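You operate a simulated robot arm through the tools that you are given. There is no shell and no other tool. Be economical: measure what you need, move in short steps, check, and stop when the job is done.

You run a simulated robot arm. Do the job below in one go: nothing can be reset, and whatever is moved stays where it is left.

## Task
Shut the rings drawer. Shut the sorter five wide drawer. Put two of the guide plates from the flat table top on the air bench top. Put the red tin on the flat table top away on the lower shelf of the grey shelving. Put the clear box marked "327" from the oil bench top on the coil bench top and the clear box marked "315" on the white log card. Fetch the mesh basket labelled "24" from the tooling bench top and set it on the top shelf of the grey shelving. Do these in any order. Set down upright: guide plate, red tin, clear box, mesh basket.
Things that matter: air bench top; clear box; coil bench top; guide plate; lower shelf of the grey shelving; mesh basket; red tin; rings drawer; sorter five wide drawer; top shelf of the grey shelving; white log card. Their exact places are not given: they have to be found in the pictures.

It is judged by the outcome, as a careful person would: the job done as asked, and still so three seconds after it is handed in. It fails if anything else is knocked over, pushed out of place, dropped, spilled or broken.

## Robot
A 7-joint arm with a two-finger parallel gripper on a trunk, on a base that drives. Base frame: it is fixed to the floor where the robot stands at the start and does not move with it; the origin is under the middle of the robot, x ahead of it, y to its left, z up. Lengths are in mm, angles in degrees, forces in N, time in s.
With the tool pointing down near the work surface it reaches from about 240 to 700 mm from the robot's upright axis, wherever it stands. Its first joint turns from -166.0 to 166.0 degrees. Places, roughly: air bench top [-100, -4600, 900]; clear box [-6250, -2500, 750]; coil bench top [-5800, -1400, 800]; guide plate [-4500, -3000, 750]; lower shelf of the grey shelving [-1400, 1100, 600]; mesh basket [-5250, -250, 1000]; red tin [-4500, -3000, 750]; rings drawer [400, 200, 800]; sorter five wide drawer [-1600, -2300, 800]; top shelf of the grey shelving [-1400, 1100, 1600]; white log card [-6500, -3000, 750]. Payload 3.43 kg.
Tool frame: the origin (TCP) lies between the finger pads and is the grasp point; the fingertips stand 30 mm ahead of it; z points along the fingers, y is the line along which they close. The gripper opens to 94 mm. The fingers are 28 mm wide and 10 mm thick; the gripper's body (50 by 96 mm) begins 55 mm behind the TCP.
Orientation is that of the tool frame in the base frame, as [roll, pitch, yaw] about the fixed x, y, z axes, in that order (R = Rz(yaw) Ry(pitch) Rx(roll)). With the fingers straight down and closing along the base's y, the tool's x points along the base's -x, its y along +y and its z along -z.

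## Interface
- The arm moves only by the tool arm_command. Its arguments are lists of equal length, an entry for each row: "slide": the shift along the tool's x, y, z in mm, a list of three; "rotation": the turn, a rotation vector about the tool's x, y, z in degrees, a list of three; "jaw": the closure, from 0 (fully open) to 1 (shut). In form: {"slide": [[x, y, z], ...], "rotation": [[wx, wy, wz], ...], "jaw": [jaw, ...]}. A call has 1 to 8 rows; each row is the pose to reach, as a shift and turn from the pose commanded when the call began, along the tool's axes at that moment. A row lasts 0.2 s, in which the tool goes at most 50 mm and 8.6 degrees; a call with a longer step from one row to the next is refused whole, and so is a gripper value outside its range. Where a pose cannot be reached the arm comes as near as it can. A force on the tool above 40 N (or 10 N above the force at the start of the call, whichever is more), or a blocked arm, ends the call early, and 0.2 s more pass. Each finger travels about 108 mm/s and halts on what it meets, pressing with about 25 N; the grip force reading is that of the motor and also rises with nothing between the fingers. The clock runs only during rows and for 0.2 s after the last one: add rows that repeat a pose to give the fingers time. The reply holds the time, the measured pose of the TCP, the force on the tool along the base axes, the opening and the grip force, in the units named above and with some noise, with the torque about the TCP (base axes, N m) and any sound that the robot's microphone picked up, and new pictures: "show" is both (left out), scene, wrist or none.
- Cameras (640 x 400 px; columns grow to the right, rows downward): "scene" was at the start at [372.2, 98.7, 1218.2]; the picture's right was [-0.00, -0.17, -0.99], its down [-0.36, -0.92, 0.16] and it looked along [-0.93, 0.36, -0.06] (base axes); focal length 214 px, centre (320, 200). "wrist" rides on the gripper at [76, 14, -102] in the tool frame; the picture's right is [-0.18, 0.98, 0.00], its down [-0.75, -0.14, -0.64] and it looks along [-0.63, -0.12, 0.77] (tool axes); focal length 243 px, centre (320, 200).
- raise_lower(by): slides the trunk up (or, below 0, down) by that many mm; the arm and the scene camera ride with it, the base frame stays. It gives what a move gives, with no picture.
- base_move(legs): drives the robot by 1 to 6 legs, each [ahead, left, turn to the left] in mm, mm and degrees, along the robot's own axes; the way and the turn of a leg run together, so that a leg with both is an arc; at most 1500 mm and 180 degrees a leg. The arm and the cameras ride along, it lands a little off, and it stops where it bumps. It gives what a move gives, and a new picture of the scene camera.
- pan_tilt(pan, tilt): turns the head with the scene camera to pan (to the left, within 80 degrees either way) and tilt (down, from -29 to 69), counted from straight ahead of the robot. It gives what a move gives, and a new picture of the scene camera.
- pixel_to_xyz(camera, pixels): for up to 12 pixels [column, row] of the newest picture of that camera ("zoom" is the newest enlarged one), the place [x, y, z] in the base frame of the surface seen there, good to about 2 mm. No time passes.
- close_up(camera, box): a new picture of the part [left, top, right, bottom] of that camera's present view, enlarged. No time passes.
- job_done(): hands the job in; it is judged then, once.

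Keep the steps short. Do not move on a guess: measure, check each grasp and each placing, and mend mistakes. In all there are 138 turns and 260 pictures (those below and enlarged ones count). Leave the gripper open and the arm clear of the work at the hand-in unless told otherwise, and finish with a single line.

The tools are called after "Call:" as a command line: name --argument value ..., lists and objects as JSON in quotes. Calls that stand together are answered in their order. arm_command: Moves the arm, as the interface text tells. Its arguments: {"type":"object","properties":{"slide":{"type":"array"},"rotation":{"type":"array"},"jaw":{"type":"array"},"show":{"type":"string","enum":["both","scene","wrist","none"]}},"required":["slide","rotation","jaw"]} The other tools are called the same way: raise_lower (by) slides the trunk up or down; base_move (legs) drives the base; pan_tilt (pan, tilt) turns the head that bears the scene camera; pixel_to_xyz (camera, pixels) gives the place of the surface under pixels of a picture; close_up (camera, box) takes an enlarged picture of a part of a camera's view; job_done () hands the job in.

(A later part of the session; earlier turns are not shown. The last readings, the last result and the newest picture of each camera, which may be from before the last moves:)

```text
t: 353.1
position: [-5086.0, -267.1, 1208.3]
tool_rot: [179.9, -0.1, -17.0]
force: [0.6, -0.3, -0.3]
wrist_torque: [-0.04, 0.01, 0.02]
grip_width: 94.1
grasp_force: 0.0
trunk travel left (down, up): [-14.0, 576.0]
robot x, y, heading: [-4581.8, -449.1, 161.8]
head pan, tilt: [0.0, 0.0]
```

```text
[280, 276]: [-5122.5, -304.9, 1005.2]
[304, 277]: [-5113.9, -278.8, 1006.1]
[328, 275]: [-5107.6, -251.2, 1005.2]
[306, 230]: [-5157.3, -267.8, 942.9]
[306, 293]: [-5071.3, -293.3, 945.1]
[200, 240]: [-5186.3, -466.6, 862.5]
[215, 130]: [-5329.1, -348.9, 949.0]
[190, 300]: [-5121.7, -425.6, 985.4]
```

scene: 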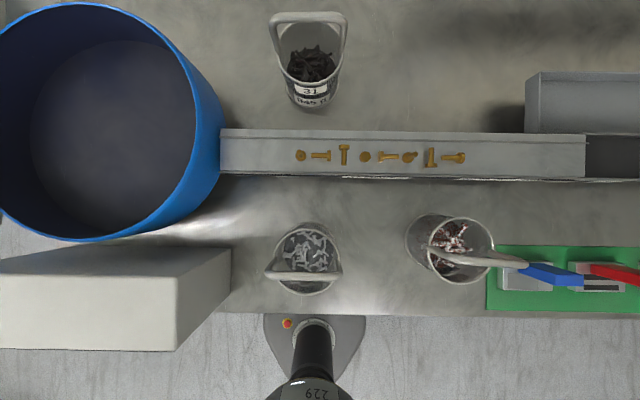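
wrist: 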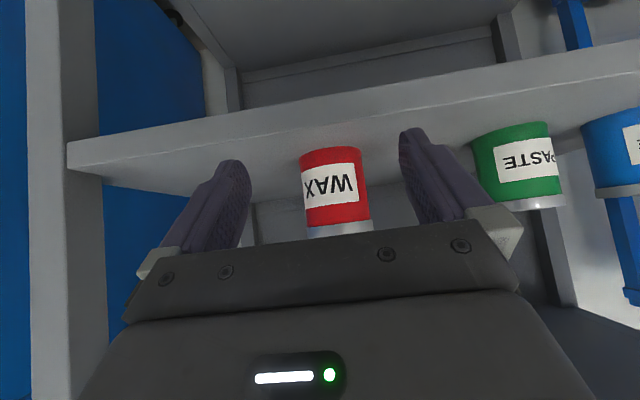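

Bar middle is (-5114, -279), z≈1006. I turn the tool 90° so the fingers close across the bar, and centre over it.

Call:
arm_command --slide '[[-5, 4, 0], [-10, 8, 0], [-15, 12, 0], [-23.3, 19.6, 0], [-23.3, 19.6, 0], [-23.3, 19.6, 0], [-23.3, 19.6, 0], [-23.3, 19.6, 0]]' --rotation '[[0, 0, -8.5], [0, 0, -17], [0, 0, -25.5], [0, 0, -34], [0, 0, -42.5], [0, 0, -51], [0, 0, -59.5], [0, 0, -68]]' --jaw '[0, 0, 0, 0.2, 0.4, 0.4, 0.4, 0.4]' --show "none"

Call:
arm_command --slide '[[0, 0, 0], [0, 0, 0], [0, 0, 20], [0, 0, 60], [0, 0, 100], [0, 0, 140]]' --rotation '[[0, 0, -8], [0, 0, -16], [0, 0, -21], [0, 0, -21], [0, 0, -21], [0, 0, -21]]' --jaw '[0.4, 0.4, 0.4, 0.4, 0.4, 0.4]'

```text
t: 354.9
position: [-5114.7, -279.0, 1208.9]
tool_rot: [179.9, 0.1, 51.1]
force: [-0.4, -0.4, 0.1]
wrist_torque: [-0.02, 0.0, 0.02]
grip_width: 56.4
grasp_force: 0.0
trunk travel left (down, up): [-14.0, 576.0]
robot x, y, heading: [-4582.3, -450.1, 161.4]
head pan, tilt: [0.0, 0.0]
```

```text
t: 356.3
position: [-5115.4, -276.4, 1068.7]
tool_rot: [180.0, 0.1, 71.9]
force: [-0.1, 0.1, 1.1]
wrist_torque: [0.0, 0.03, 0.02]
grip_width: 56.2
grasp_force: 0.1
trunk travel left (down, up): [-14.0, 576.0]
robot x, y, heading: [-4585.2, -452.1, 161.6]
head pan, tilt: [0.0, 0.0]
```

scene: 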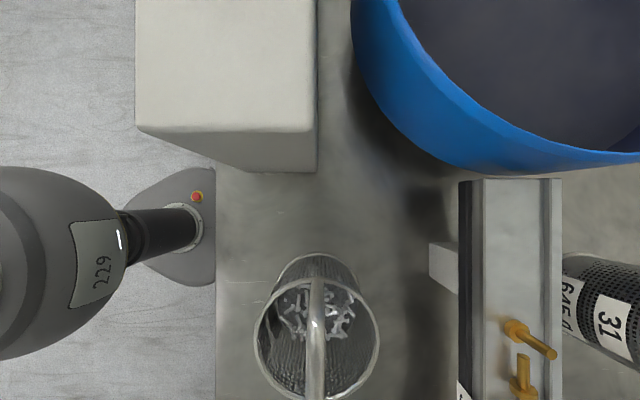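
wrist: 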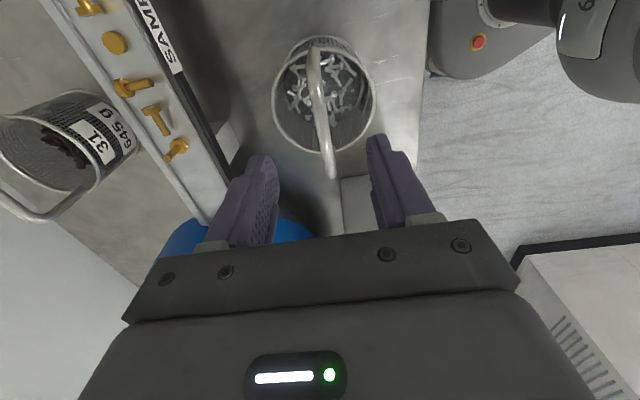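

Aligned over the bar. The head will stay about 36 mm above the grey box. I lower 69 mm, close, and lift a little.

Call:
arm_command --slide '[[0, 0, 35], [0, 0, 60], [0, 0, 69], [0, 0, 69], [0, 0, 69], [0, 0, 69], [0, 0, 55], [0, 0, 35]]' --rotation '[[0, 0, 0], [0, 0, 0], [0, 0, 0], [0, 0, 0], [0, 0, 0], [0, 0, 0], [0, 0, 0], [0, 0, 0]]' --jaw '[0.4, 0.4, 0.4, 0.7, 1, 1, 1, 1]'

```text
t: 358.1
position: [-5115.3, -277.9, 1034.2]
tool_rot: [179.9, 0.1, 72.0]
force: [0.0, -0.4, -6.1]
wrist_torque: [-0.01, 0.01, -0.03]
grip_width: 14.2
grasp_force: 25.0
trunk travel left (down, up): [-14.0, 576.0]
robot x, y, heading: [-4583.1, -453.1, 161.4]
head pan, tilt: [0.0, 0.0]
```

scene: 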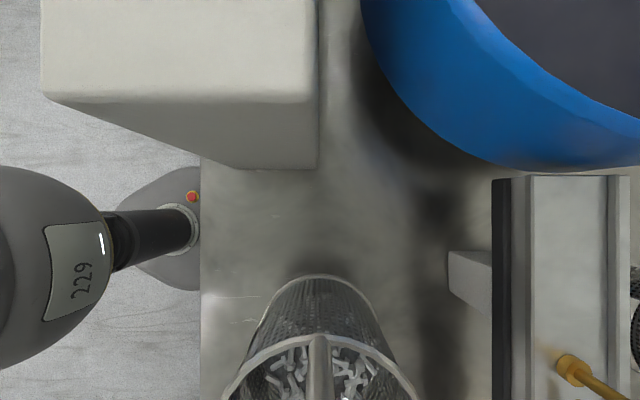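
wrist: 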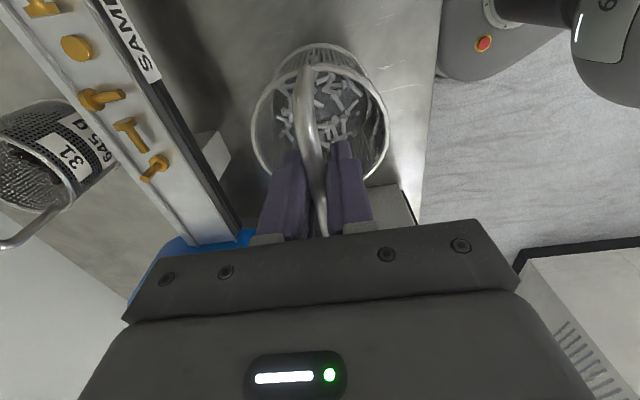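

Lifted with 6 N on the tool. I rise a bit more and turn it 90° so the bail points away from the robot, then set it down for a slanted regrip.

Call:
arm_command --slide '[[0, 0, -40], [0, 0, -40], [0, 0, -40], [0, 0, -40], [0, 0, -40], [0, 0, -40], [0, 0, -40], [0, 0, -40]]' --rotation '[[0, 0, 0], [0, 0, 8.5], [0, 0, 17], [0, 0, 25.5], [0, 0, 34], [0, 0, 42.5], [0, 0, 51], [0, 0, 59.5]]' --jaw '[1, 1, 1, 1, 1, 1, 1, 1]' --show "none"

Call:
arm_command --slide '[[0, 0, 0], [0, 0, 0], [0, 0, 0], [0, 0, 0], [0, 0, 30], [0, 0, 60]]' --rotation '[[0, 0, 8], [0, 0, 16], [0, 0, 24], [0, 0, 30], [0, 0, 30], [0, 0, 30]]' --jaw '[1, 1, 1, 1, 1, 1]'

```text
t: 359.9
position: [-5114.9, -278.0, 1073.5]
tool_rot: [179.9, 0.1, 12.3]
force: [-0.1, -0.2, -5.0]
wrist_torque: [0.02, -0.03, 0.02]
grip_width: 14.2
grasp_force: 24.8
trunk travel left (down, up): [-14.0, 576.0]
robot x, y, heading: [-4584.4, -454.8, 161.7]
head pan, tilt: [0.0, 0.0]
```

```text
t: 361.3
position: [-5114.6, -278.8, 1014.0]
tool_rot: [179.9, 0.0, -17.6]
force: [0.4, 0.1, -6.3]
wrist_torque: [-0.04, 0.0, 0.02]
grip_width: 14.5
grasp_force: 24.7
trunk travel left (down, up): [-14.0, 576.0]
robot x, y, heading: [-4582.8, -453.3, 161.4]
head pan, tilt: [0.0, 0.0]
```

scene: 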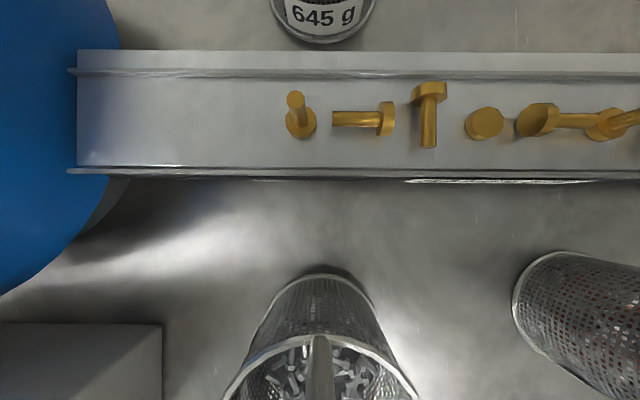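
wrist: 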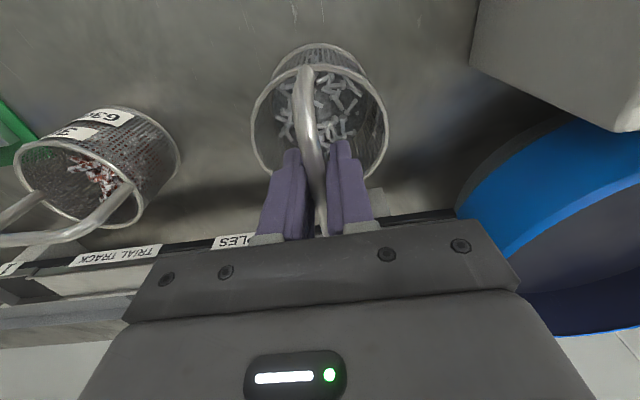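

Next I lower 14 mm, open part way, tilt 45° about the bar, and regrip.

Call:
arm_command --slide '[[0, 0, 8], [0, 0, 14], [0, 0, 14], [0, 0, 14]]' --rotation '[[0, 0, 0], [0, 0, 0], [0, 0, 0], [0, 0, 0]]' --jaw '[1, 1, 0.7, 0.4]' --show "none"

Call:
arm_command --slide '[[0, 0, 0], [0, 0, 0], [0, 0, 0], [0, 0, 0], [0, 0, 0], [0, 0, 0]]' --rotation '[[0, -7.5, 0], [0, -15, 0], [0, -22.5, 0], [0, -30, 0], [0, -37.5, 0], [0, -45, 0]]' --jaw '[0.4, 0.4, 0.4, 0.4, 0.4, 0.4]'

```text
t: 362.3
position: [-5114.0, -280.1, 1000.2]
tool_rot: [-180.0, 0.0, -17.5]
force: [-0.9, 0.3, 0.6]
wrist_torque: [0.0, 0.0, 0.0]
grip_width: 56.5
grasp_force: 0.1
trunk travel left (down, up): [-14.0, 576.0]
robot x, y, heading: [-4586.3, -449.9, 161.2]
head pan, tilt: [0.0, 0.0]
```

```text
t: 363.7
position: [-5115.0, -279.9, 999.8]
tool_rot: [179.9, 45.0, -17.6]
force: [0.6, 0.2, -0.2]
wrist_torque: [-0.01, -0.01, 0.0]
grip_width: 56.5
grasp_force: 0.0
trunk travel left (down, up): [-14.0, 576.0]
robot x, y, heading: [-4585.4, -451.4, 161.3]
head pan, tilt: [0.0, 0.0]
```

scene: 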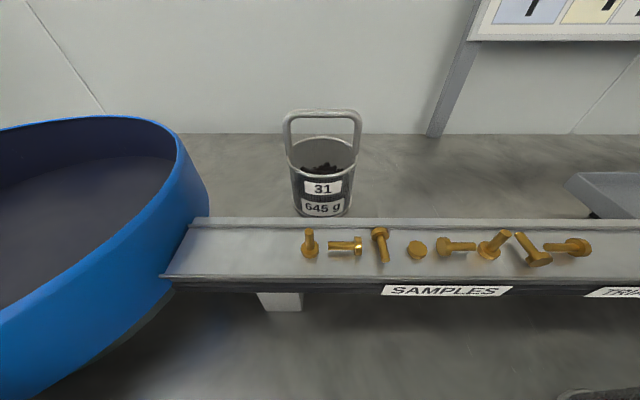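
wrist: 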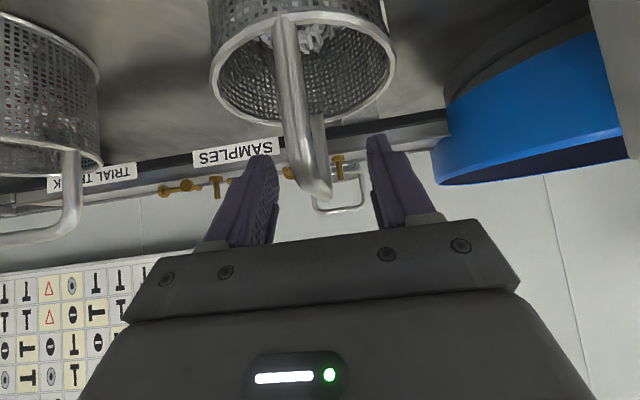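

Straddling the bar nicely. I close and lift 150 mm.

Call:
arm_command --slide '[[0, 0, 0], [0, 0, 0], [0, 0, 0], [-10, 0, -10], [-28, 0, -28], [-55, 0, -55], [-80, 0, -80], [-106, 0, -106]]' --rotation '[[0, 0, 0], [0, 0, 0], [0, 0, 0], [0, 0, 0], [0, 0, 0], [0, 0, 0], [0, 0, 0], [0, 0, 0]]' --jaw '[0.7, 1, 1, 1, 1, 1, 1, 1]'

```text
t: 365.5
position: [-5113.4, -278.9, 1147.3]
tool_rot: [179.9, 44.9, -17.7]
force: [-0.1, -0.1, -5.7]
wrist_torque: [0.02, 0.01, -0.02]
grip_width: 13.7
grasp_force: 24.6
trunk travel left (down, up): [-14.0, 576.0]
robot x, y, heading: [-4583.9, -451.7, 161.4]
head pan, tilt: [0.0, 0.0]
```

scene: 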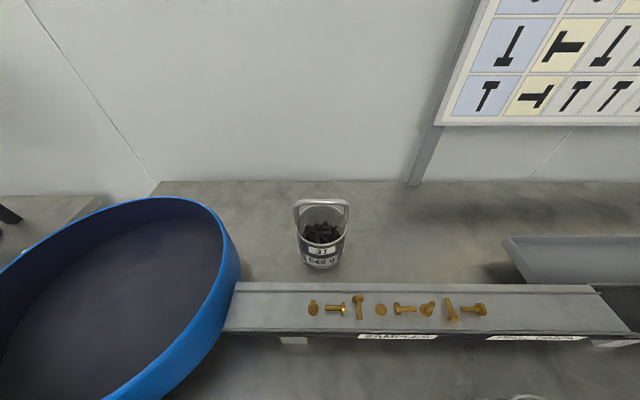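
wrist: 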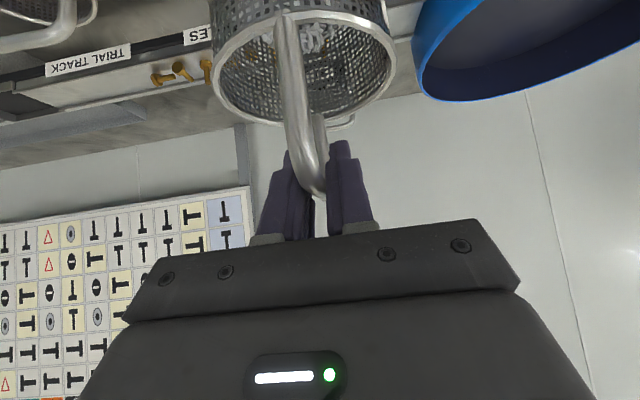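

Held level. I back away, turn toward the shelving, and drive there diagonally.

Call:
base_move --legs '[[-400, 0, 0], [0, 0, -89.4], [470, -740, 0], [470, -740, 0], [470, -730, 0]]'

Call:
raise_lower --by 400

Call:
raise_lower --by 174

```text
t: 384.4
position: [-1552.3, 724.1, 1147.2]
tool_rot: [179.8, 44.9, -104.1]
force: [-0.3, 0.5, -5.8]
wrist_torque: [-0.04, -0.02, 0.0]
grip_width: 13.8
grasp_force: 24.7
trunk travel left (down, up): [-14.0, 576.0]
robot x, y, heading: [-1692.1, 183.8, 75.2]
head pan, tilt: [0.0, 0.0]
```

scene: 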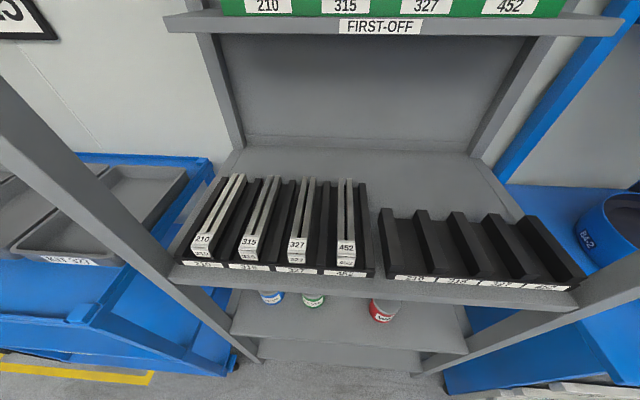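

```text
t: 388.3
position: [-1551.9, 724.7, 1547.3]
tool_rot: [179.9, 44.9, -104.0]
force: [1.2, -0.5, -6.1]
wrist_torque: [-0.02, -0.02, 0.03]
grip_width: 13.9
grasp_force: 24.8
trunk travel left (down, up): [-414.0, 176.0]
robot x, y, heading: [-1694.6, 181.1, 75.4]
head pan, tilt: [0.0, 0.0]
```

```text
t: 390.2
position: [-1552.1, 725.9, 1721.9]
tool_rot: [179.9, 44.9, -104.0]
force: [-0.2, -0.3, -5.7]
wrist_torque: [0.0, 0.01, 0.02]
grip_width: 14.0
grasp_force: 25.2
trunk travel left (down, up): [-588.0, 2.0]
robot x, y, heading: [-1690.0, 185.4, 75.4]
head pan, tilt: [0.0, 0.0]
```

I raise the arm 138 mm more so the basket's bottom clears the boxes (tops ≈1690).

Call:
arm_command --slide '[[-25, 0, -25], [-50, 0, -50], [-75, 0, -75], [-98, 0, -98]]' --rotation '[[0, 0, 0], [0, 0, 0], [0, 0, 0], [0, 0, 0]]' --jaw '[1, 1, 1, 1]' --show "scene"

```text
t: 391.2
position: [-1552.2, 725.1, 1860.7]
tool_rot: [179.7, 45.0, -104.0]
force: [-0.1, 0.0, -6.0]
wrist_torque: [-0.05, 0.0, 0.02]
grip_width: 14.0
grasp_force: 25.3
trunk travel left (down, up): [-588.0, 2.0]
robot x, y, heading: [-1693.2, 186.2, 75.3]
head pan, tilt: [0.0, 0.0]
```

scene: 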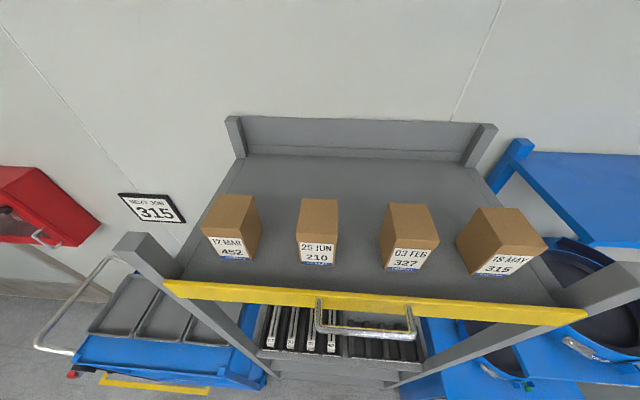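

Clear view of the shelf. I measure the box backs and the free area.

Call:
pixel_to_xyz --camera "scene" --pixels '[[318, 200], [234, 197], [412, 206], [490, 210], [320, 170], [360, 170], [290, 160], [440, 165], [365, 150], [360, 240], [320, 235]]'

```text
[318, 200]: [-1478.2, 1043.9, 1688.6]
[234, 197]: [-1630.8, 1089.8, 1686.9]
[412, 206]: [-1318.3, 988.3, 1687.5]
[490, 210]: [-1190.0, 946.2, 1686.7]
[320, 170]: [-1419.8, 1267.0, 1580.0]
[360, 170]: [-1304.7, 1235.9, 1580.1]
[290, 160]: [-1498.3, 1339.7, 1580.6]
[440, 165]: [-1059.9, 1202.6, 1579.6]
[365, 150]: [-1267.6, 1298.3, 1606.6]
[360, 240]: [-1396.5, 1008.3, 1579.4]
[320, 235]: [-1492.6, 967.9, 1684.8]
```

The free zone behind the boxes spans u 539–835. I turn slightly and drive ahead 465 mm so the basket passes over the boxes with about 30 mm to spare.

Call:
base_move --legs '[[0, 0, -3.3], [0, -19, 0], [465, 0, 0]]'

```text
t: 394.8
position: [-1362.4, 1155.7, 1859.6]
tool_rot: [179.8, 44.9, -107.0]
force: [-0.3, -0.1, -6.0]
wrist_torque: [0.05, 0.03, -0.05]
grip_width: 14.0
grasp_force: 24.9
trunk travel left (down, up): [-588.0, 2.0]
robot x, y, heading: [-1529.4, 623.5, 72.2]
head pan, tilt: [0.0, 0.0]
```

scene: 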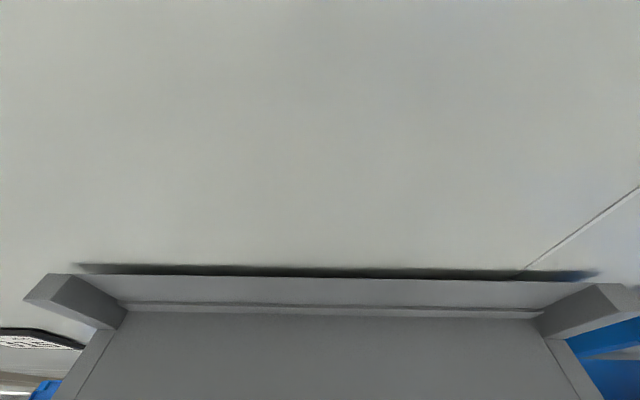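

The basket is above the free spot. Before lowering, I look back under the hand to see how the arm runs relative to the yellow lip.

Call:
pan_tilt --pan 0 --tilt 69

Call:
arm_command --slide '[[0, 0, 0]]' --rotation '[[0, 0, 0]]' --jaw '[1]' --show "wrist"

```text
t: 396.2
position: [-1361.8, 1155.4, 1861.2]
tool_rot: [179.8, 44.9, -107.1]
force: [0.5, 0.7, -5.8]
wrist_torque: [-0.03, 0.01, -0.02]
grip_width: 13.9
grasp_force: 24.9
trunk travel left (down, up): [-588.0, 2.0]
robot x, y, heading: [-1528.4, 623.5, 72.2]
head pan, tilt: [0.0, 68.8]
```

scene: 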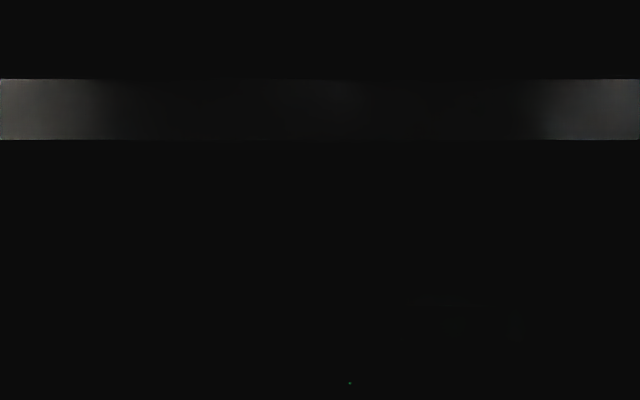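

```text
t: 396.6
position: [-1363.0, 1155.2, 1860.9]
tool_rot: [179.9, 44.9, -107.0]
force: [-0.6, -0.1, -5.1]
wrist_torque: [0.0, 0.05, -0.05]
grip_width: 14.1
grasp_force: 24.9
trunk travel left (down, up): [-588.0, 2.0]
robot x, y, heading: [-1530.5, 622.8, 72.2]
head pan, tilt: [0.0, 68.8]
```

wrist: 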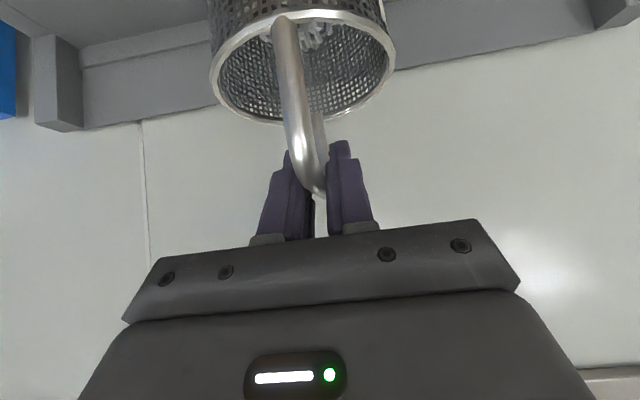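

That view is blocked. From earlier pictures the elbow rides high, so lowering with the arm keeps it clear. I reset the head and lower 125 mm in small rows.

Call:
pan_tilt --pan 0 --tilt 0

Call:
arm_command --slide '[[13, 0, 13], [26, 0, 26], [39, 0, 39], [52, 0, 52], [65, 0, 65], [78, 0, 78], [88, 0, 88]]' --rotation '[[0, 0, 0], [0, 0, 0], [0, 0, 0], [0, 0, 0], [0, 0, 0], [0, 0, 0], [0, 0, 0]]' --jaw '[1, 1, 1, 1, 1, 1, 1]'

```text
t: 398.0
position: [-1361.6, 1155.9, 1860.1]
tool_rot: [179.7, 44.9, -107.1]
force: [0.0, 0.5, -6.4]
wrist_torque: [-0.03, -0.01, 0.03]
grip_width: 13.9
grasp_force: 25.4
trunk travel left (down, up): [-588.0, 2.0]
robot x, y, heading: [-1529.4, 624.6, 72.1]
head pan, tilt: [0.0, 0.0]
```

scene: 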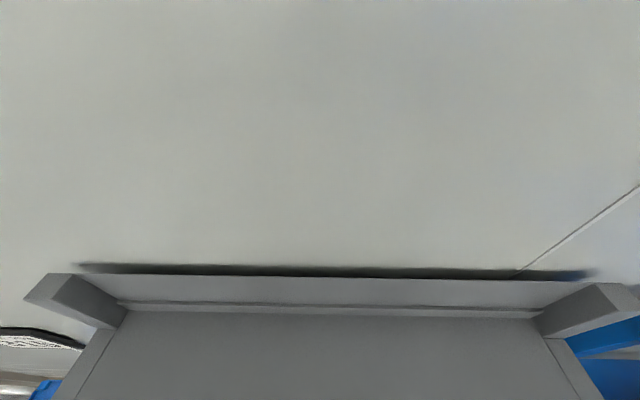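

```text
t: 399.6
position: [-1360.7, 1155.7, 1737.1]
tool_rot: [179.8, 45.0, -107.0]
force: [0.4, -0.2, -5.4]
wrist_torque: [0.02, 0.03, 0.01]
grip_width: 14.0
grasp_force: 24.5
trunk travel left (down, up): [-588.0, 2.0]
robot x, y, heading: [-1530.4, 623.7, 72.1]
head pan, tilt: [0.0, 0.0]
```

scene: 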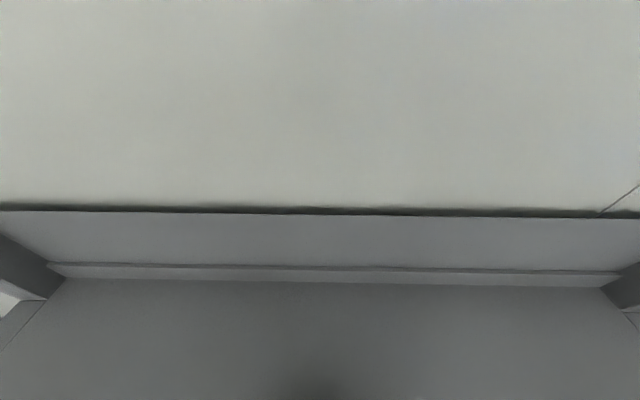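
wrist: 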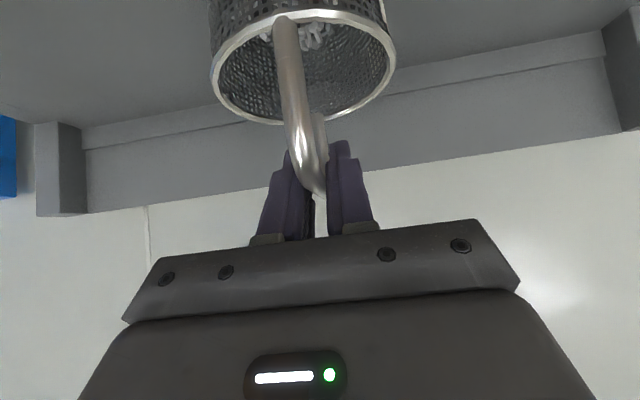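

No contact so far, about 17 mm left. I lower, open part way, and withdraw along the tool axis.

Call:
arm_command --slide '[[7, 0, 7], [10, 0, 10], [11.8, 0, 11.8], [11.8, 0, 11.8], [11.8, 0, 11.8], [11.8, 0, -18], [11.8, 0, -60], [11.8, 0, -105]]' --rotation '[[0, 0, 0], [0, 0, 0], [0, 0, 0], [0, 0, 0], [0, 0, 0], [0, 0, 0], [0, 0, 0], [0, 0, 0]]' --jaw '[1, 1, 1, 0.7, 0.4, 0.4, 0.4, 0.4]'

```text
t: 401.4
position: [-1387.4, 1072.1, 1803.6]
tool_rot: [179.8, 45.0, -107.1]
force: [-0.7, -0.5, 0.9]
wrist_torque: [0.03, 0.03, 0.02]
grip_width: 56.6
grasp_force: 0.0
trunk travel left (down, up): [-588.0, 2.0]
robot x, y, heading: [-1531.3, 623.9, 72.3]
head pan, tilt: [0.0, 0.0]
```

scene: 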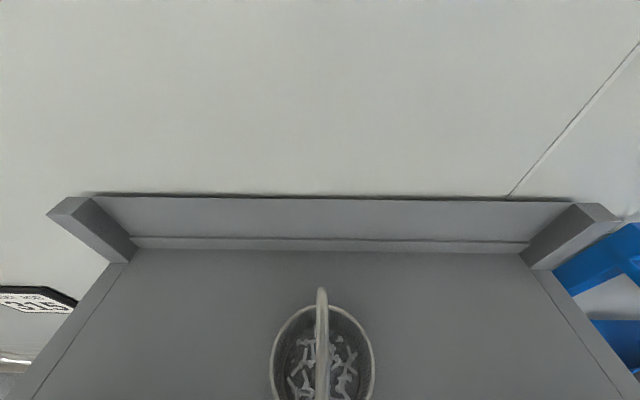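
wrist: 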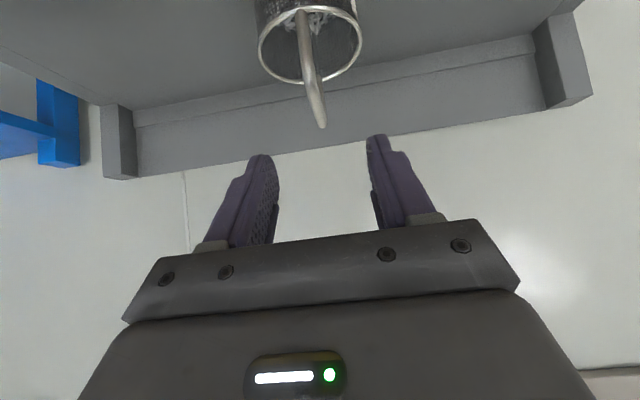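

Basket 24 stands upright behind the boxes. I back off, lower the trunk and drive to the oil bench aisle.

Call:
base_move --legs '[[-620, 0, 0], [0, 0, 89.8], [750, 740, 0], [750, 740, 0], [700, 690, 0]]'

Call:
raise_lower --by -360

Call:
pan_tilt --pan 40 --tilt -10

```text
t: 423.3
position: [-4890.9, -1241.9, 1802.5]
tool_rot: [179.8, 45.0, -15.6]
force: [0.0, -0.1, -0.4]
wrist_torque: [0.02, -0.03, 0.03]
grip_width: 56.1
grasp_force: 0.0
trunk travel left (down, up): [-588.0, 2.0]
robot x, y, heading: [-4440.7, -1373.2, 163.8]
head pan, tilt: [0.0, 0.0]
```

scene: 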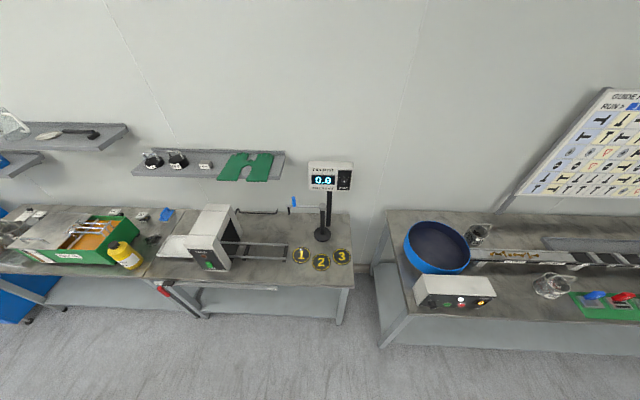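

```text
t: 426.8
position: [-4891.3, -1239.9, 1442.9]
tool_rot: [179.8, 45.0, -15.5]
force: [-0.1, 0.4, -0.4]
wrist_torque: [-0.01, -0.03, -0.02]
grip_width: 56.5
grasp_force: 0.0
trunk travel left (down, up): [-228.0, 362.0]
robot x, y, heading: [-4432.3, -1372.2, 163.5]
head pan, tilt: [0.0, 0.0]
```

```text
t: 427.9
position: [-4889.9, -1241.0, 1443.2]
tool_rot: [179.8, 45.0, -15.6]
force: [-0.5, 0.1, -0.2]
wrist_torque: [0.02, 0.0, -0.03]
grip_width: 56.6
grasp_force: 0.0
trunk travel left (down, up): [-228.0, 362.0]
robot x, y, heading: [-4435.6, -1370.2, 163.6]
head pan, tilt: [40.0, -10.0]
```

scene: 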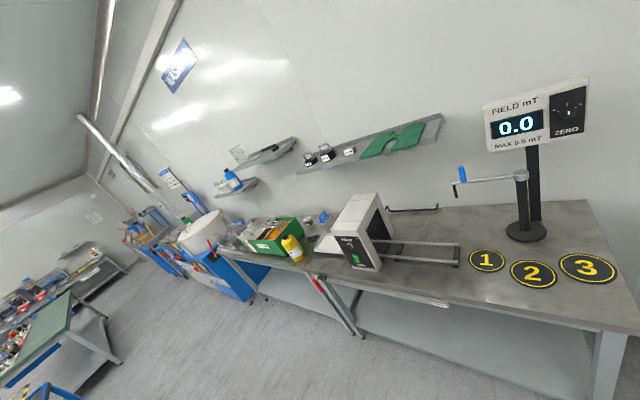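

The coil bench has open room near circles 1–3. I drive left along the aisle to the oil bench.

Call:
base_move --legs '[[0, 0, -1.7], [0, 1480, 0]]'

Call:
pan_tilt --pan 0 --tilt 0

```text
t: 432.0
position: [-5080.0, -1815.3, 1443.7]
tool_rot: [179.8, 45.1, -14.3]
force: [-1.0, 0.2, -0.1]
wrist_torque: [-0.02, 0.01, 0.04]
grip_width: 56.6
grasp_force: 0.0
trunk travel left (down, up): [-228.0, 362.0]
robot x, y, heading: [-4620.6, -1940.2, 165.0]
head pan, tilt: [40.0, -10.0]
stopped in leg 2: the robot was blocked; the commanded pose is now the measured one
```

scene: 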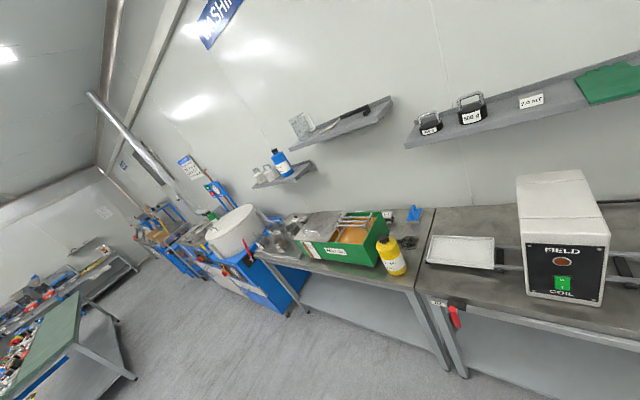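

```text
t: 433.1
position: [-5078.6, -1818.3, 1443.0]
tool_rot: [179.9, 45.1, -14.2]
force: [0.1, 0.6, 0.8]
wrist_torque: [0.01, -0.03, 0.0]
grip_width: 56.3
grasp_force: 0.1
trunk travel left (down, up): [-228.0, 362.0]
robot x, y, heading: [-4623.2, -1939.9, 164.8]
head pan, tilt: [0.0, 0.0]
```

scene: 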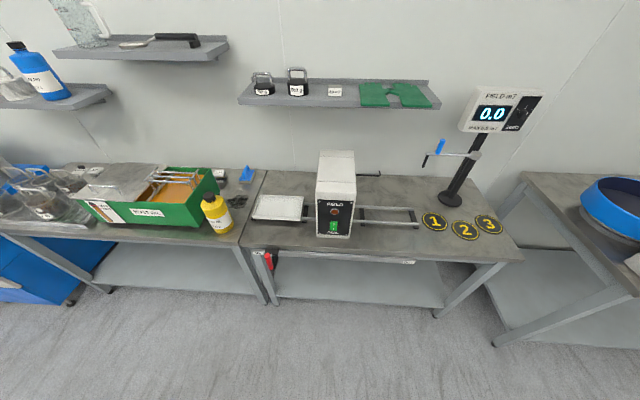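

The robot was blocked, likely by its tail against the dryer's back. I move ahead first and then continue left.

Call:
base_move --legs '[[230, 0, 0], [0, 0, -2.7], [0, 900, 0]]'

Call:
pan_tilt --pan 75 --tilt 0

Call:
pan_tilt --pan 0 --tilt 0

```text
t: 439.5
position: [-5572.2, -2570.4, 1444.5]
tool_rot: [179.9, 45.1, -17.4]
force: [0.5, -0.5, -0.2]
wrist_torque: [0.01, 0.01, 0.0]
grip_width: 56.4
grasp_force: 0.1
trunk travel left (down, up): [-228.0, 362.0]
robot x, y, heading: [-5123.2, -2715.2, 161.6]
head pan, tilt: [0.0, 0.0]
```

scene: 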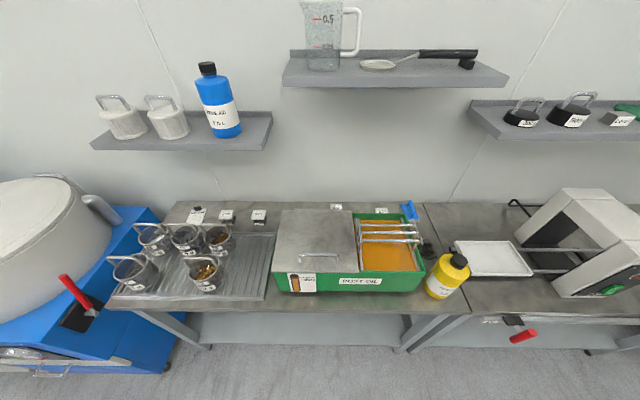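

```text
t: 440.9
position: [-5572.4, -2570.0, 1443.5]
tool_rot: [179.9, 45.1, -17.4]
force: [-0.1, 0.3, 0.0]
wrist_torque: [0.01, -0.01, 0.01]
grip_width: 56.3
grasp_force: 0.0
trunk travel left (down, up): [-228.0, 362.0]
robot x, y, heading: [-5123.0, -2721.2, 161.7]
head pan, tilt: [75.0, 0.0]
```

scene: 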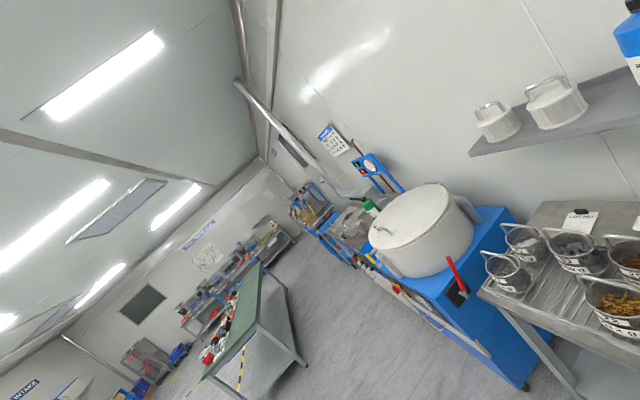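

```text
t: 442.4
position: [-5572.5, -2569.5, 1444.9]
tool_rot: [179.9, 45.2, -17.4]
force: [1.1, -0.5, 0.8]
wrist_torque: [-0.02, 0.0, -0.01]
grip_width: 56.6
grasp_force: 0.0
trunk travel left (down, up): [-228.0, 362.0]
robot x, y, heading: [-5120.4, -2715.9, 161.6]
head pan, tilt: [0.0, 0.0]
```

scene: 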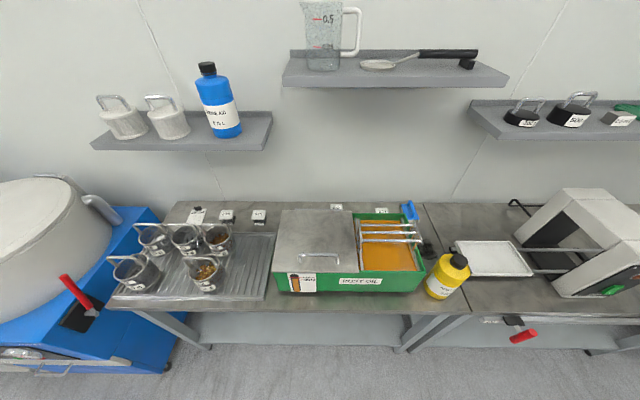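

This is the oil bench (RUST OIL). I zoom on the small items along its back.

Call:
close_up --camera "scene" --box '[150, 190, 430, 310]'

Call:
pixel_to_xyz --camera "scene" --pixels '[[195, 212], [226, 216], [258, 216], [335, 206], [382, 209], [205, 270], [180, 230], [300, 225], [185, 205], [150, 300], [290, 308], [480, 240]]'

```text
2.29 times, centred on (290, 250) of scene
```

zoom: 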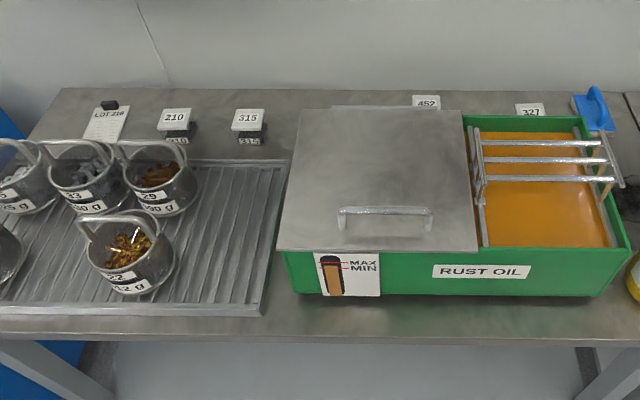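

```text
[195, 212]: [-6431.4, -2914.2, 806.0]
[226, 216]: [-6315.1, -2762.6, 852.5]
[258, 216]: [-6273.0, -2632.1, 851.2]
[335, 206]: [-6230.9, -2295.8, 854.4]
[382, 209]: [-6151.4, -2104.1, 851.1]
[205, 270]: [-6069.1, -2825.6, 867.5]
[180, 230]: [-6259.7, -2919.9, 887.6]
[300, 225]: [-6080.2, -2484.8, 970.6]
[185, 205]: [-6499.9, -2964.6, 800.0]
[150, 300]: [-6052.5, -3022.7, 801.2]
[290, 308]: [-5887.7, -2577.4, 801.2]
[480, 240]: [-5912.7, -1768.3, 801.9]
```

Clear boxes 210, 315, 452 and 327 stand along the back, and the white "LOT" card lies at the left back. I measure the wall shelves to know the headroom.

Call:
pixel_to_xyz --camera "scene" --pixels '[[390, 85], [300, 75], [490, 82], [180, 145], [260, 140], [540, 130], [390, 55], [450, 190], [415, 210]]'

Call:
close_up --camera "scene" --box '[320, 190, 440, 240]'

```text
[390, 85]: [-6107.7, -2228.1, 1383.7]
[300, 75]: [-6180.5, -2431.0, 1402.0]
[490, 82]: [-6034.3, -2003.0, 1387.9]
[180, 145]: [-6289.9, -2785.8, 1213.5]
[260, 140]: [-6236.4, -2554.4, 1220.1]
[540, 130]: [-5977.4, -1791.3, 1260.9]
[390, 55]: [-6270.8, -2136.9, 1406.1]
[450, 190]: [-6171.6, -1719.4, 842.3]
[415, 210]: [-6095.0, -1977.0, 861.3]
```

```text
5.33 times, centred on (380, 215) of scene
```

zoom: 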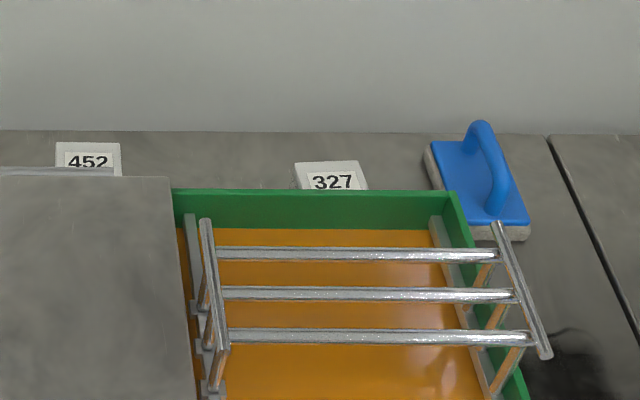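

I turn the hand down, lower the trunk, and drive in toward box 327.

Call:
arm_command --slide '[[0, 0, 0], [0, 0, 0], [0, 0, 0], [0, 0, 0], [0, 0, 0], [0, 0, 0]]' --rotation '[[0, 7.5, 0], [0, 15, 0], [0, 22.5, 0], [0, 30, 0], [0, 37.5, 0], [0, 45, 0]]' --jaw '[0, 0, 0, 0, 0, 0]' --show "none"

Call:
raise_lower --by -220

Call:
base_move --legs '[[0, -250, 0], [430, 0, 0]]'

Call:
pan_tilt --pan 0 --tilt -20

```text
t: 443.8
position: [-5573.3, -2569.9, 1442.7]
tool_rot: [179.9, -0.1, -17.2]
force: [-0.2, 0.6, 0.3]
wrist_torque: [-0.02, -0.02, 0.02]
grip_width: 93.7
grasp_force: 0.0
trunk travel left (down, up): [-228.0, 362.0]
robot x, y, heading: [-5123.4, -2719.3, 161.6]
head pan, tilt: [0.0, 0.0]
```

```text
t: 446.1
position: [-5572.8, -2569.9, 1223.4]
tool_rot: [179.9, 0.1, -17.3]
force: [0.0, 0.6, 0.5]
wrist_torque: [0.02, 0.01, 0.0]
grip_width: 93.8
grasp_force: 0.1
trunk travel left (down, up): [-8.0, 582.0]
robot x, y, heading: [-5121.4, -2718.8, 161.5]
head pan, tilt: [0.0, 0.0]
```

```text
t: 450.2
position: [-5902.0, -2197.8, 1223.6]
tool_rot: [179.9, 0.2, -17.3]
force: [0.2, 0.6, 0.3]
wrist_torque: [0.0, 0.0, -0.03]
grip_width: 94.1
grasp_force: 0.0
trunk travel left (down, up): [-8.0, 582.0]
robot x, y, heading: [-5455.0, -2343.1, 161.7]
head pan, tilt: [0.0, 0.0]
```

scene: 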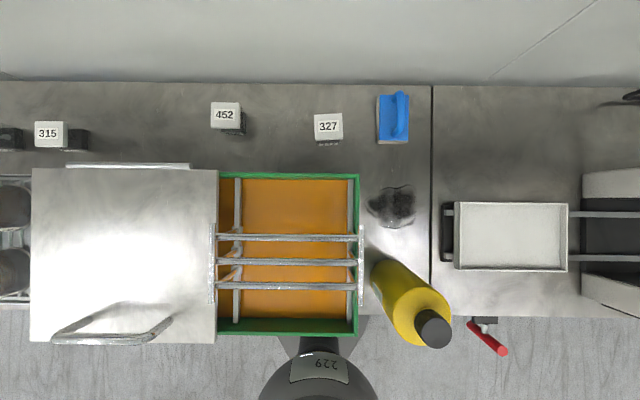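

```text
t: 451.0
position: [-5901.8, -2197.3, 1223.0]
tool_rot: [179.8, 0.2, -17.2]
force: [-0.1, -0.4, -0.1]
wrist_torque: [0.0, -0.01, -0.01]
grip_width: 93.8
grasp_force: 0.2
trunk travel left (down, up): [-8.0, 582.0]
robot x, y, heading: [-5453.5, -2348.0, 161.9]
head pan, tilt: [0.0, -20.0]
```

scene: 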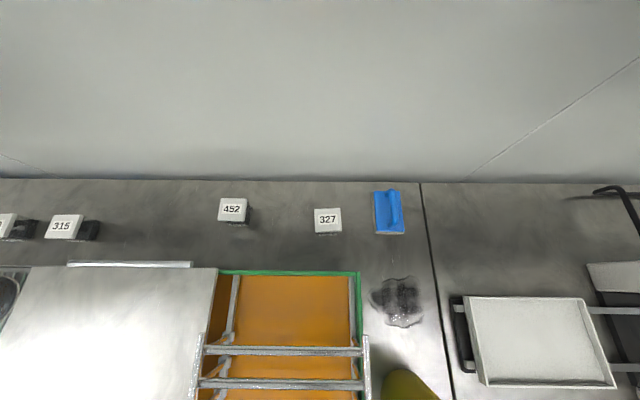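

I zoom on box 327 and the neighbouring tank edge.

Call:
close_up --camera "scene" --box '[280, 180, 420, 290]'

Call:
pixel_to_xyz --camera "scene" --pixels '[[328, 218], [315, 210], [341, 210], [341, 228], [316, 230], [328, 235], [328, 255], [300, 273], [355, 275], [358, 342], [210, 345], [388, 210]]'

```text
3.64 times, centred on (350, 235) of scene
```

zoom: 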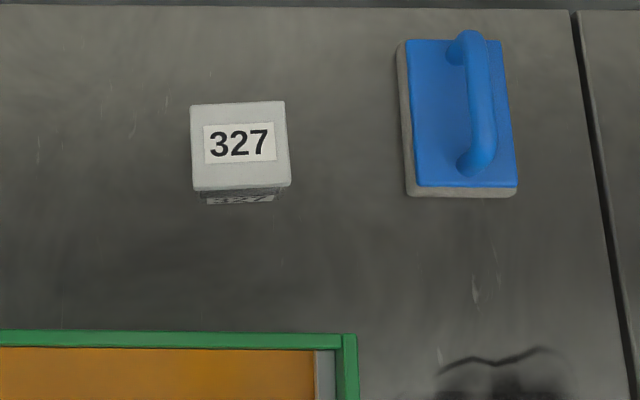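

```text
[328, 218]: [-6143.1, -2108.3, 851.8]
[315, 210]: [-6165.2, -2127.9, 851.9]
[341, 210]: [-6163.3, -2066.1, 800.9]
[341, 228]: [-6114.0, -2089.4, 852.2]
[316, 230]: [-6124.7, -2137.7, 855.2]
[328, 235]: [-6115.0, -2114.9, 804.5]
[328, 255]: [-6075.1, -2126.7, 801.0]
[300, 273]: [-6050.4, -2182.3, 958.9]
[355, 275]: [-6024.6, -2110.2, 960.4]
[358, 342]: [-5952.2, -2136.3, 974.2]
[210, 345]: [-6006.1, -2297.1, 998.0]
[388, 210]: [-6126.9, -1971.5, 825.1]
```

Box 327 is a 52 mm cube (top z 852) centred at (-6141, -2109), 108 mm behind the tank's rim (z 959). I'll grip with the fingers closing fore-aft so the cameras stay off the tank. First I go ahead 80 mm and turn the tool 90°.

Call:
base_move --legs '[[80, 0, 0]]'

Call:
arm_command --slide '[[0, 0, 20], [0, 0, 40], [0, 0, 60], [0, 0, 80], [0, 0, 100], [0, 0, 120], [0, 0, 140], [0, 0, 150]]' --rotation '[[0, 0, -8.5], [0, 0, -17], [0, 0, -25.5], [0, 0, -34], [0, 0, -42.5], [0, 0, -51], [0, 0, -59.5], [0, 0, -68]]' --jaw '[0, 0, 0, 0, 0, 0, 0, 0]' --show "none"

Call:
arm_command --slide '[[0, 0, 0], [0, 0, 0], [0, 0, 0]]' --rotation '[[0, 0, -8], [0, 0, -16], [0, 0, -21.5]]' --jaw '[0, 0, 0]' --show "none"

Call:
pan_tilt --pan 0 --tilt 0

```text
t: 452.1
position: [-5978.3, -2173.4, 1223.4]
tool_rot: [179.9, 0.1, -17.3]
force: [-0.4, -0.5, 0.6]
wrist_torque: [-0.05, 0.03, 0.0]
grip_width: 93.8
grasp_force: 0.0
trunk travel left (down, up): [-8.0, 582.0]
robot x, y, heading: [-5527.8, -2318.2, 161.6]
head pan, tilt: [0.0, -20.0]
```

scene: 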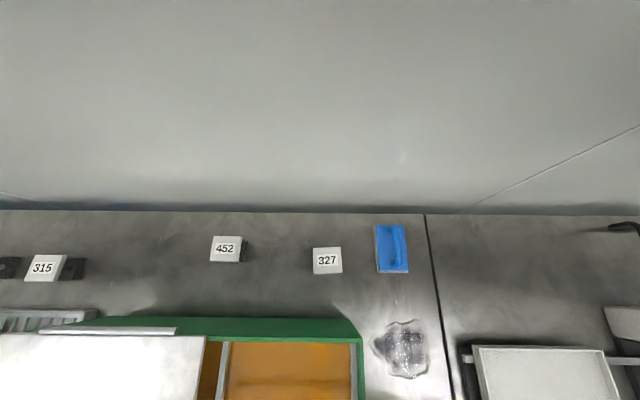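

```text
t: 453.9
position: [-5978.2, -2172.7, 1073.5]
tool_rot: [-179.9, 0.2, 50.8]
force: [0.1, 0.7, -0.1]
wrist_torque: [0.0, 0.03, 0.0]
grip_width: 94.3
grasp_force: 0.1
trunk travel left (down, up): [-8.0, 582.0]
robot x, y, heading: [-5524.1, -2320.6, 161.5]
head pan, tilt: [0.0, -20.0]
```

```text
t: 454.7
position: [-5978.0, -2173.8, 1073.8]
tool_rot: [-179.8, 0.1, 72.2]
force: [-0.3, -0.1, 0.1]
wrist_torque: [0.06, 0.04, 0.01]
grip_width: 93.9
grasp_force: 0.0
trunk travel left (down, up): [-8.0, 582.0]
robot x, y, heading: [-5525.0, -2321.9, 161.4]
head pan, tilt: [0.0, -20.0]
```

```text
t: 455.5
position: [-5978.8, -2172.4, 1072.8]
tool_rot: [-179.9, 0.2, 72.2]
force: [-0.2, -0.2, -0.5]
wrist_torque: [0.01, -0.01, 0.04]
grip_width: 94.0
grasp_force: 0.1
trunk travel left (down, up): [-8.0, 582.0]
robot x, y, heading: [-5528.5, -2318.1, 161.6]
head pan, tilt: [0.0, 0.0]
```

scene: 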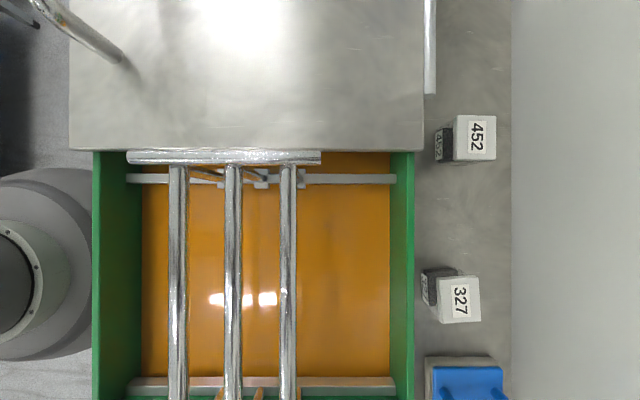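

Measure the box again from here, along with the wall.

Call:
pixel_to_xyz --camera "scene" --pixels '[[460, 300], [442, 281], [476, 279], [478, 318], [442, 320], [520, 300], [413, 300], [500, 300], [465, 362]]'

```text
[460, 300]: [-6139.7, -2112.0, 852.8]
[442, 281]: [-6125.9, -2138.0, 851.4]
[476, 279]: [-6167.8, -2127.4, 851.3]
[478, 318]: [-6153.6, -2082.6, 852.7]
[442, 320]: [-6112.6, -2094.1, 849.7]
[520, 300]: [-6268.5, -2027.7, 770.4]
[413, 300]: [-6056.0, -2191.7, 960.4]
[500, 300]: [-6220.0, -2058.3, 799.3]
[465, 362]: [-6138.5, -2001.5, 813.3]
```

I move over the box at this height, staying below the wall shelf.

Call:
arm_command --slide '[[2, -43, 0], [5, -86, 0], [8, -129, 0], [9.7, -172.4, 0], [9.7, -172.4, 40], [9.7, -172.4, 80], [9.7, -172.4, 120]]' --rotation '[[0, 0, -1], [0, 0, -2], [0, 0, -2], [0, 0, -2], [0, 0, -2], [0, 0, -2], [0, 0, -2]]' --jaw '[0, 0, 0, 0, 0, 0, 0]'

```text
t: 457.1
position: [-6138.2, -2109.3, 953.7]
tool_rot: [-179.8, 0.2, 74.2]
force: [0.1, -0.1, 0.2]
wrist_torque: [0.0, 0.01, -0.01]
grip_width: 94.0
grasp_force: 0.0
trunk travel left (down, up): [-8.0, 582.0]
robot x, y, heading: [-5528.1, -2318.8, 161.6]
head pan, tilt: [0.0, 0.0]
```

scene: 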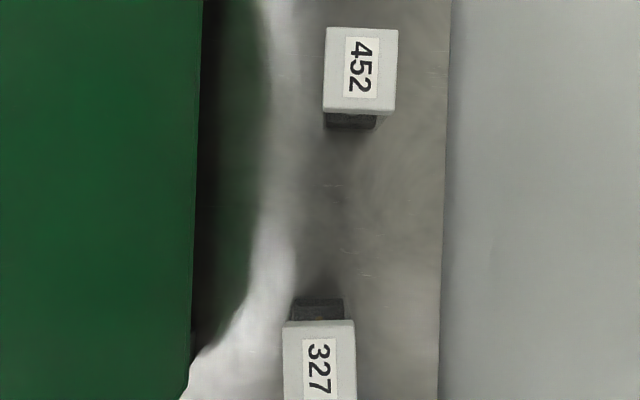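
wrist: 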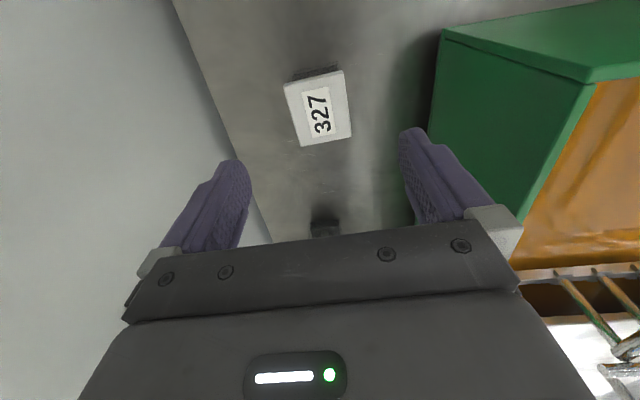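

Centred and clear. I lower 115 mm to z≈838, close, and lift slightly.

Call:
arm_command --slide '[[0, 0, 40], [0, 0, 80], [0, 0, 105], [0, 0, 115], [0, 0, 115], [0, 0, 115], [0, 0, 115], [0, 0, 115]]' --rotation '[[0, 0, 0], [0, 0, 0], [0, 0, 0], [0, 0, 0], [0, 0, 0], [0, 0, 0], [0, 0, 0], [0, 0, 0]]' --jaw '[0, 0, 0, 0, 0.3, 0.6, 1, 1]' --show "none"

Call:
arm_command --slide '[[0, 0, -15], [0, 0, -40], [0, 0, -75], [0, 0, -115]]' --rotation '[[0, 0, 0], [0, 0, 0], [0, 0, 0], [0, 0, 0]]' --jaw '[1, 1, 1, 1]'

```text
t: 458.9
position: [-6140.4, -2111.4, 838.8]
tool_rot: [-179.8, 0.1, 74.2]
force: [0.5, -0.9, 0.5]
wrist_torque: [-0.03, 0.02, -0.02]
grip_width: 52.8
grasp_force: 24.7
trunk travel left (down, up): [-8.0, 582.0]
robot x, y, heading: [-5529.8, -2319.4, 161.6]
head pan, tilt: [0.0, 0.0]
```

```text
t: 459.9
position: [-6139.5, -2110.8, 954.7]
tool_rot: [-179.9, 0.1, 74.1]
force: [-0.5, -0.1, -0.5]
wrist_torque: [-0.01, 0.0, 0.0]
grip_width: 52.5
grasp_force: 25.1
trunk travel left (down, up): [-8.0, 582.0]
robot x, y, heading: [-5528.6, -2322.9, 161.4]
head pan, tilt: [0.0, 0.0]
```

scene: 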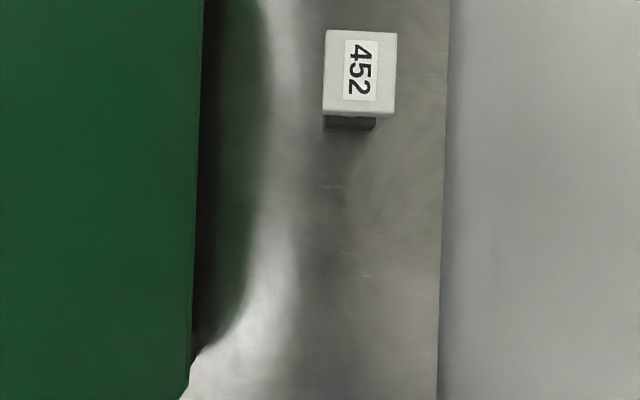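
wrist: 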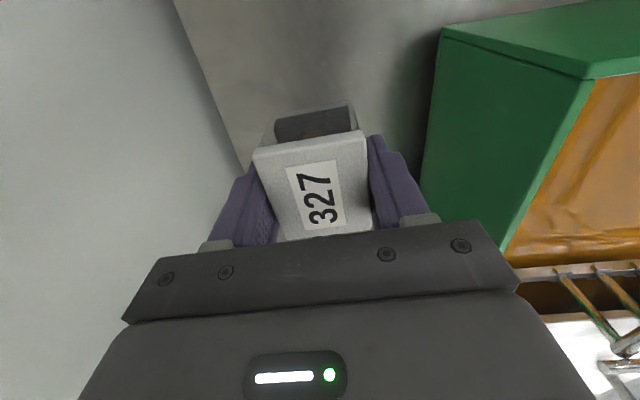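

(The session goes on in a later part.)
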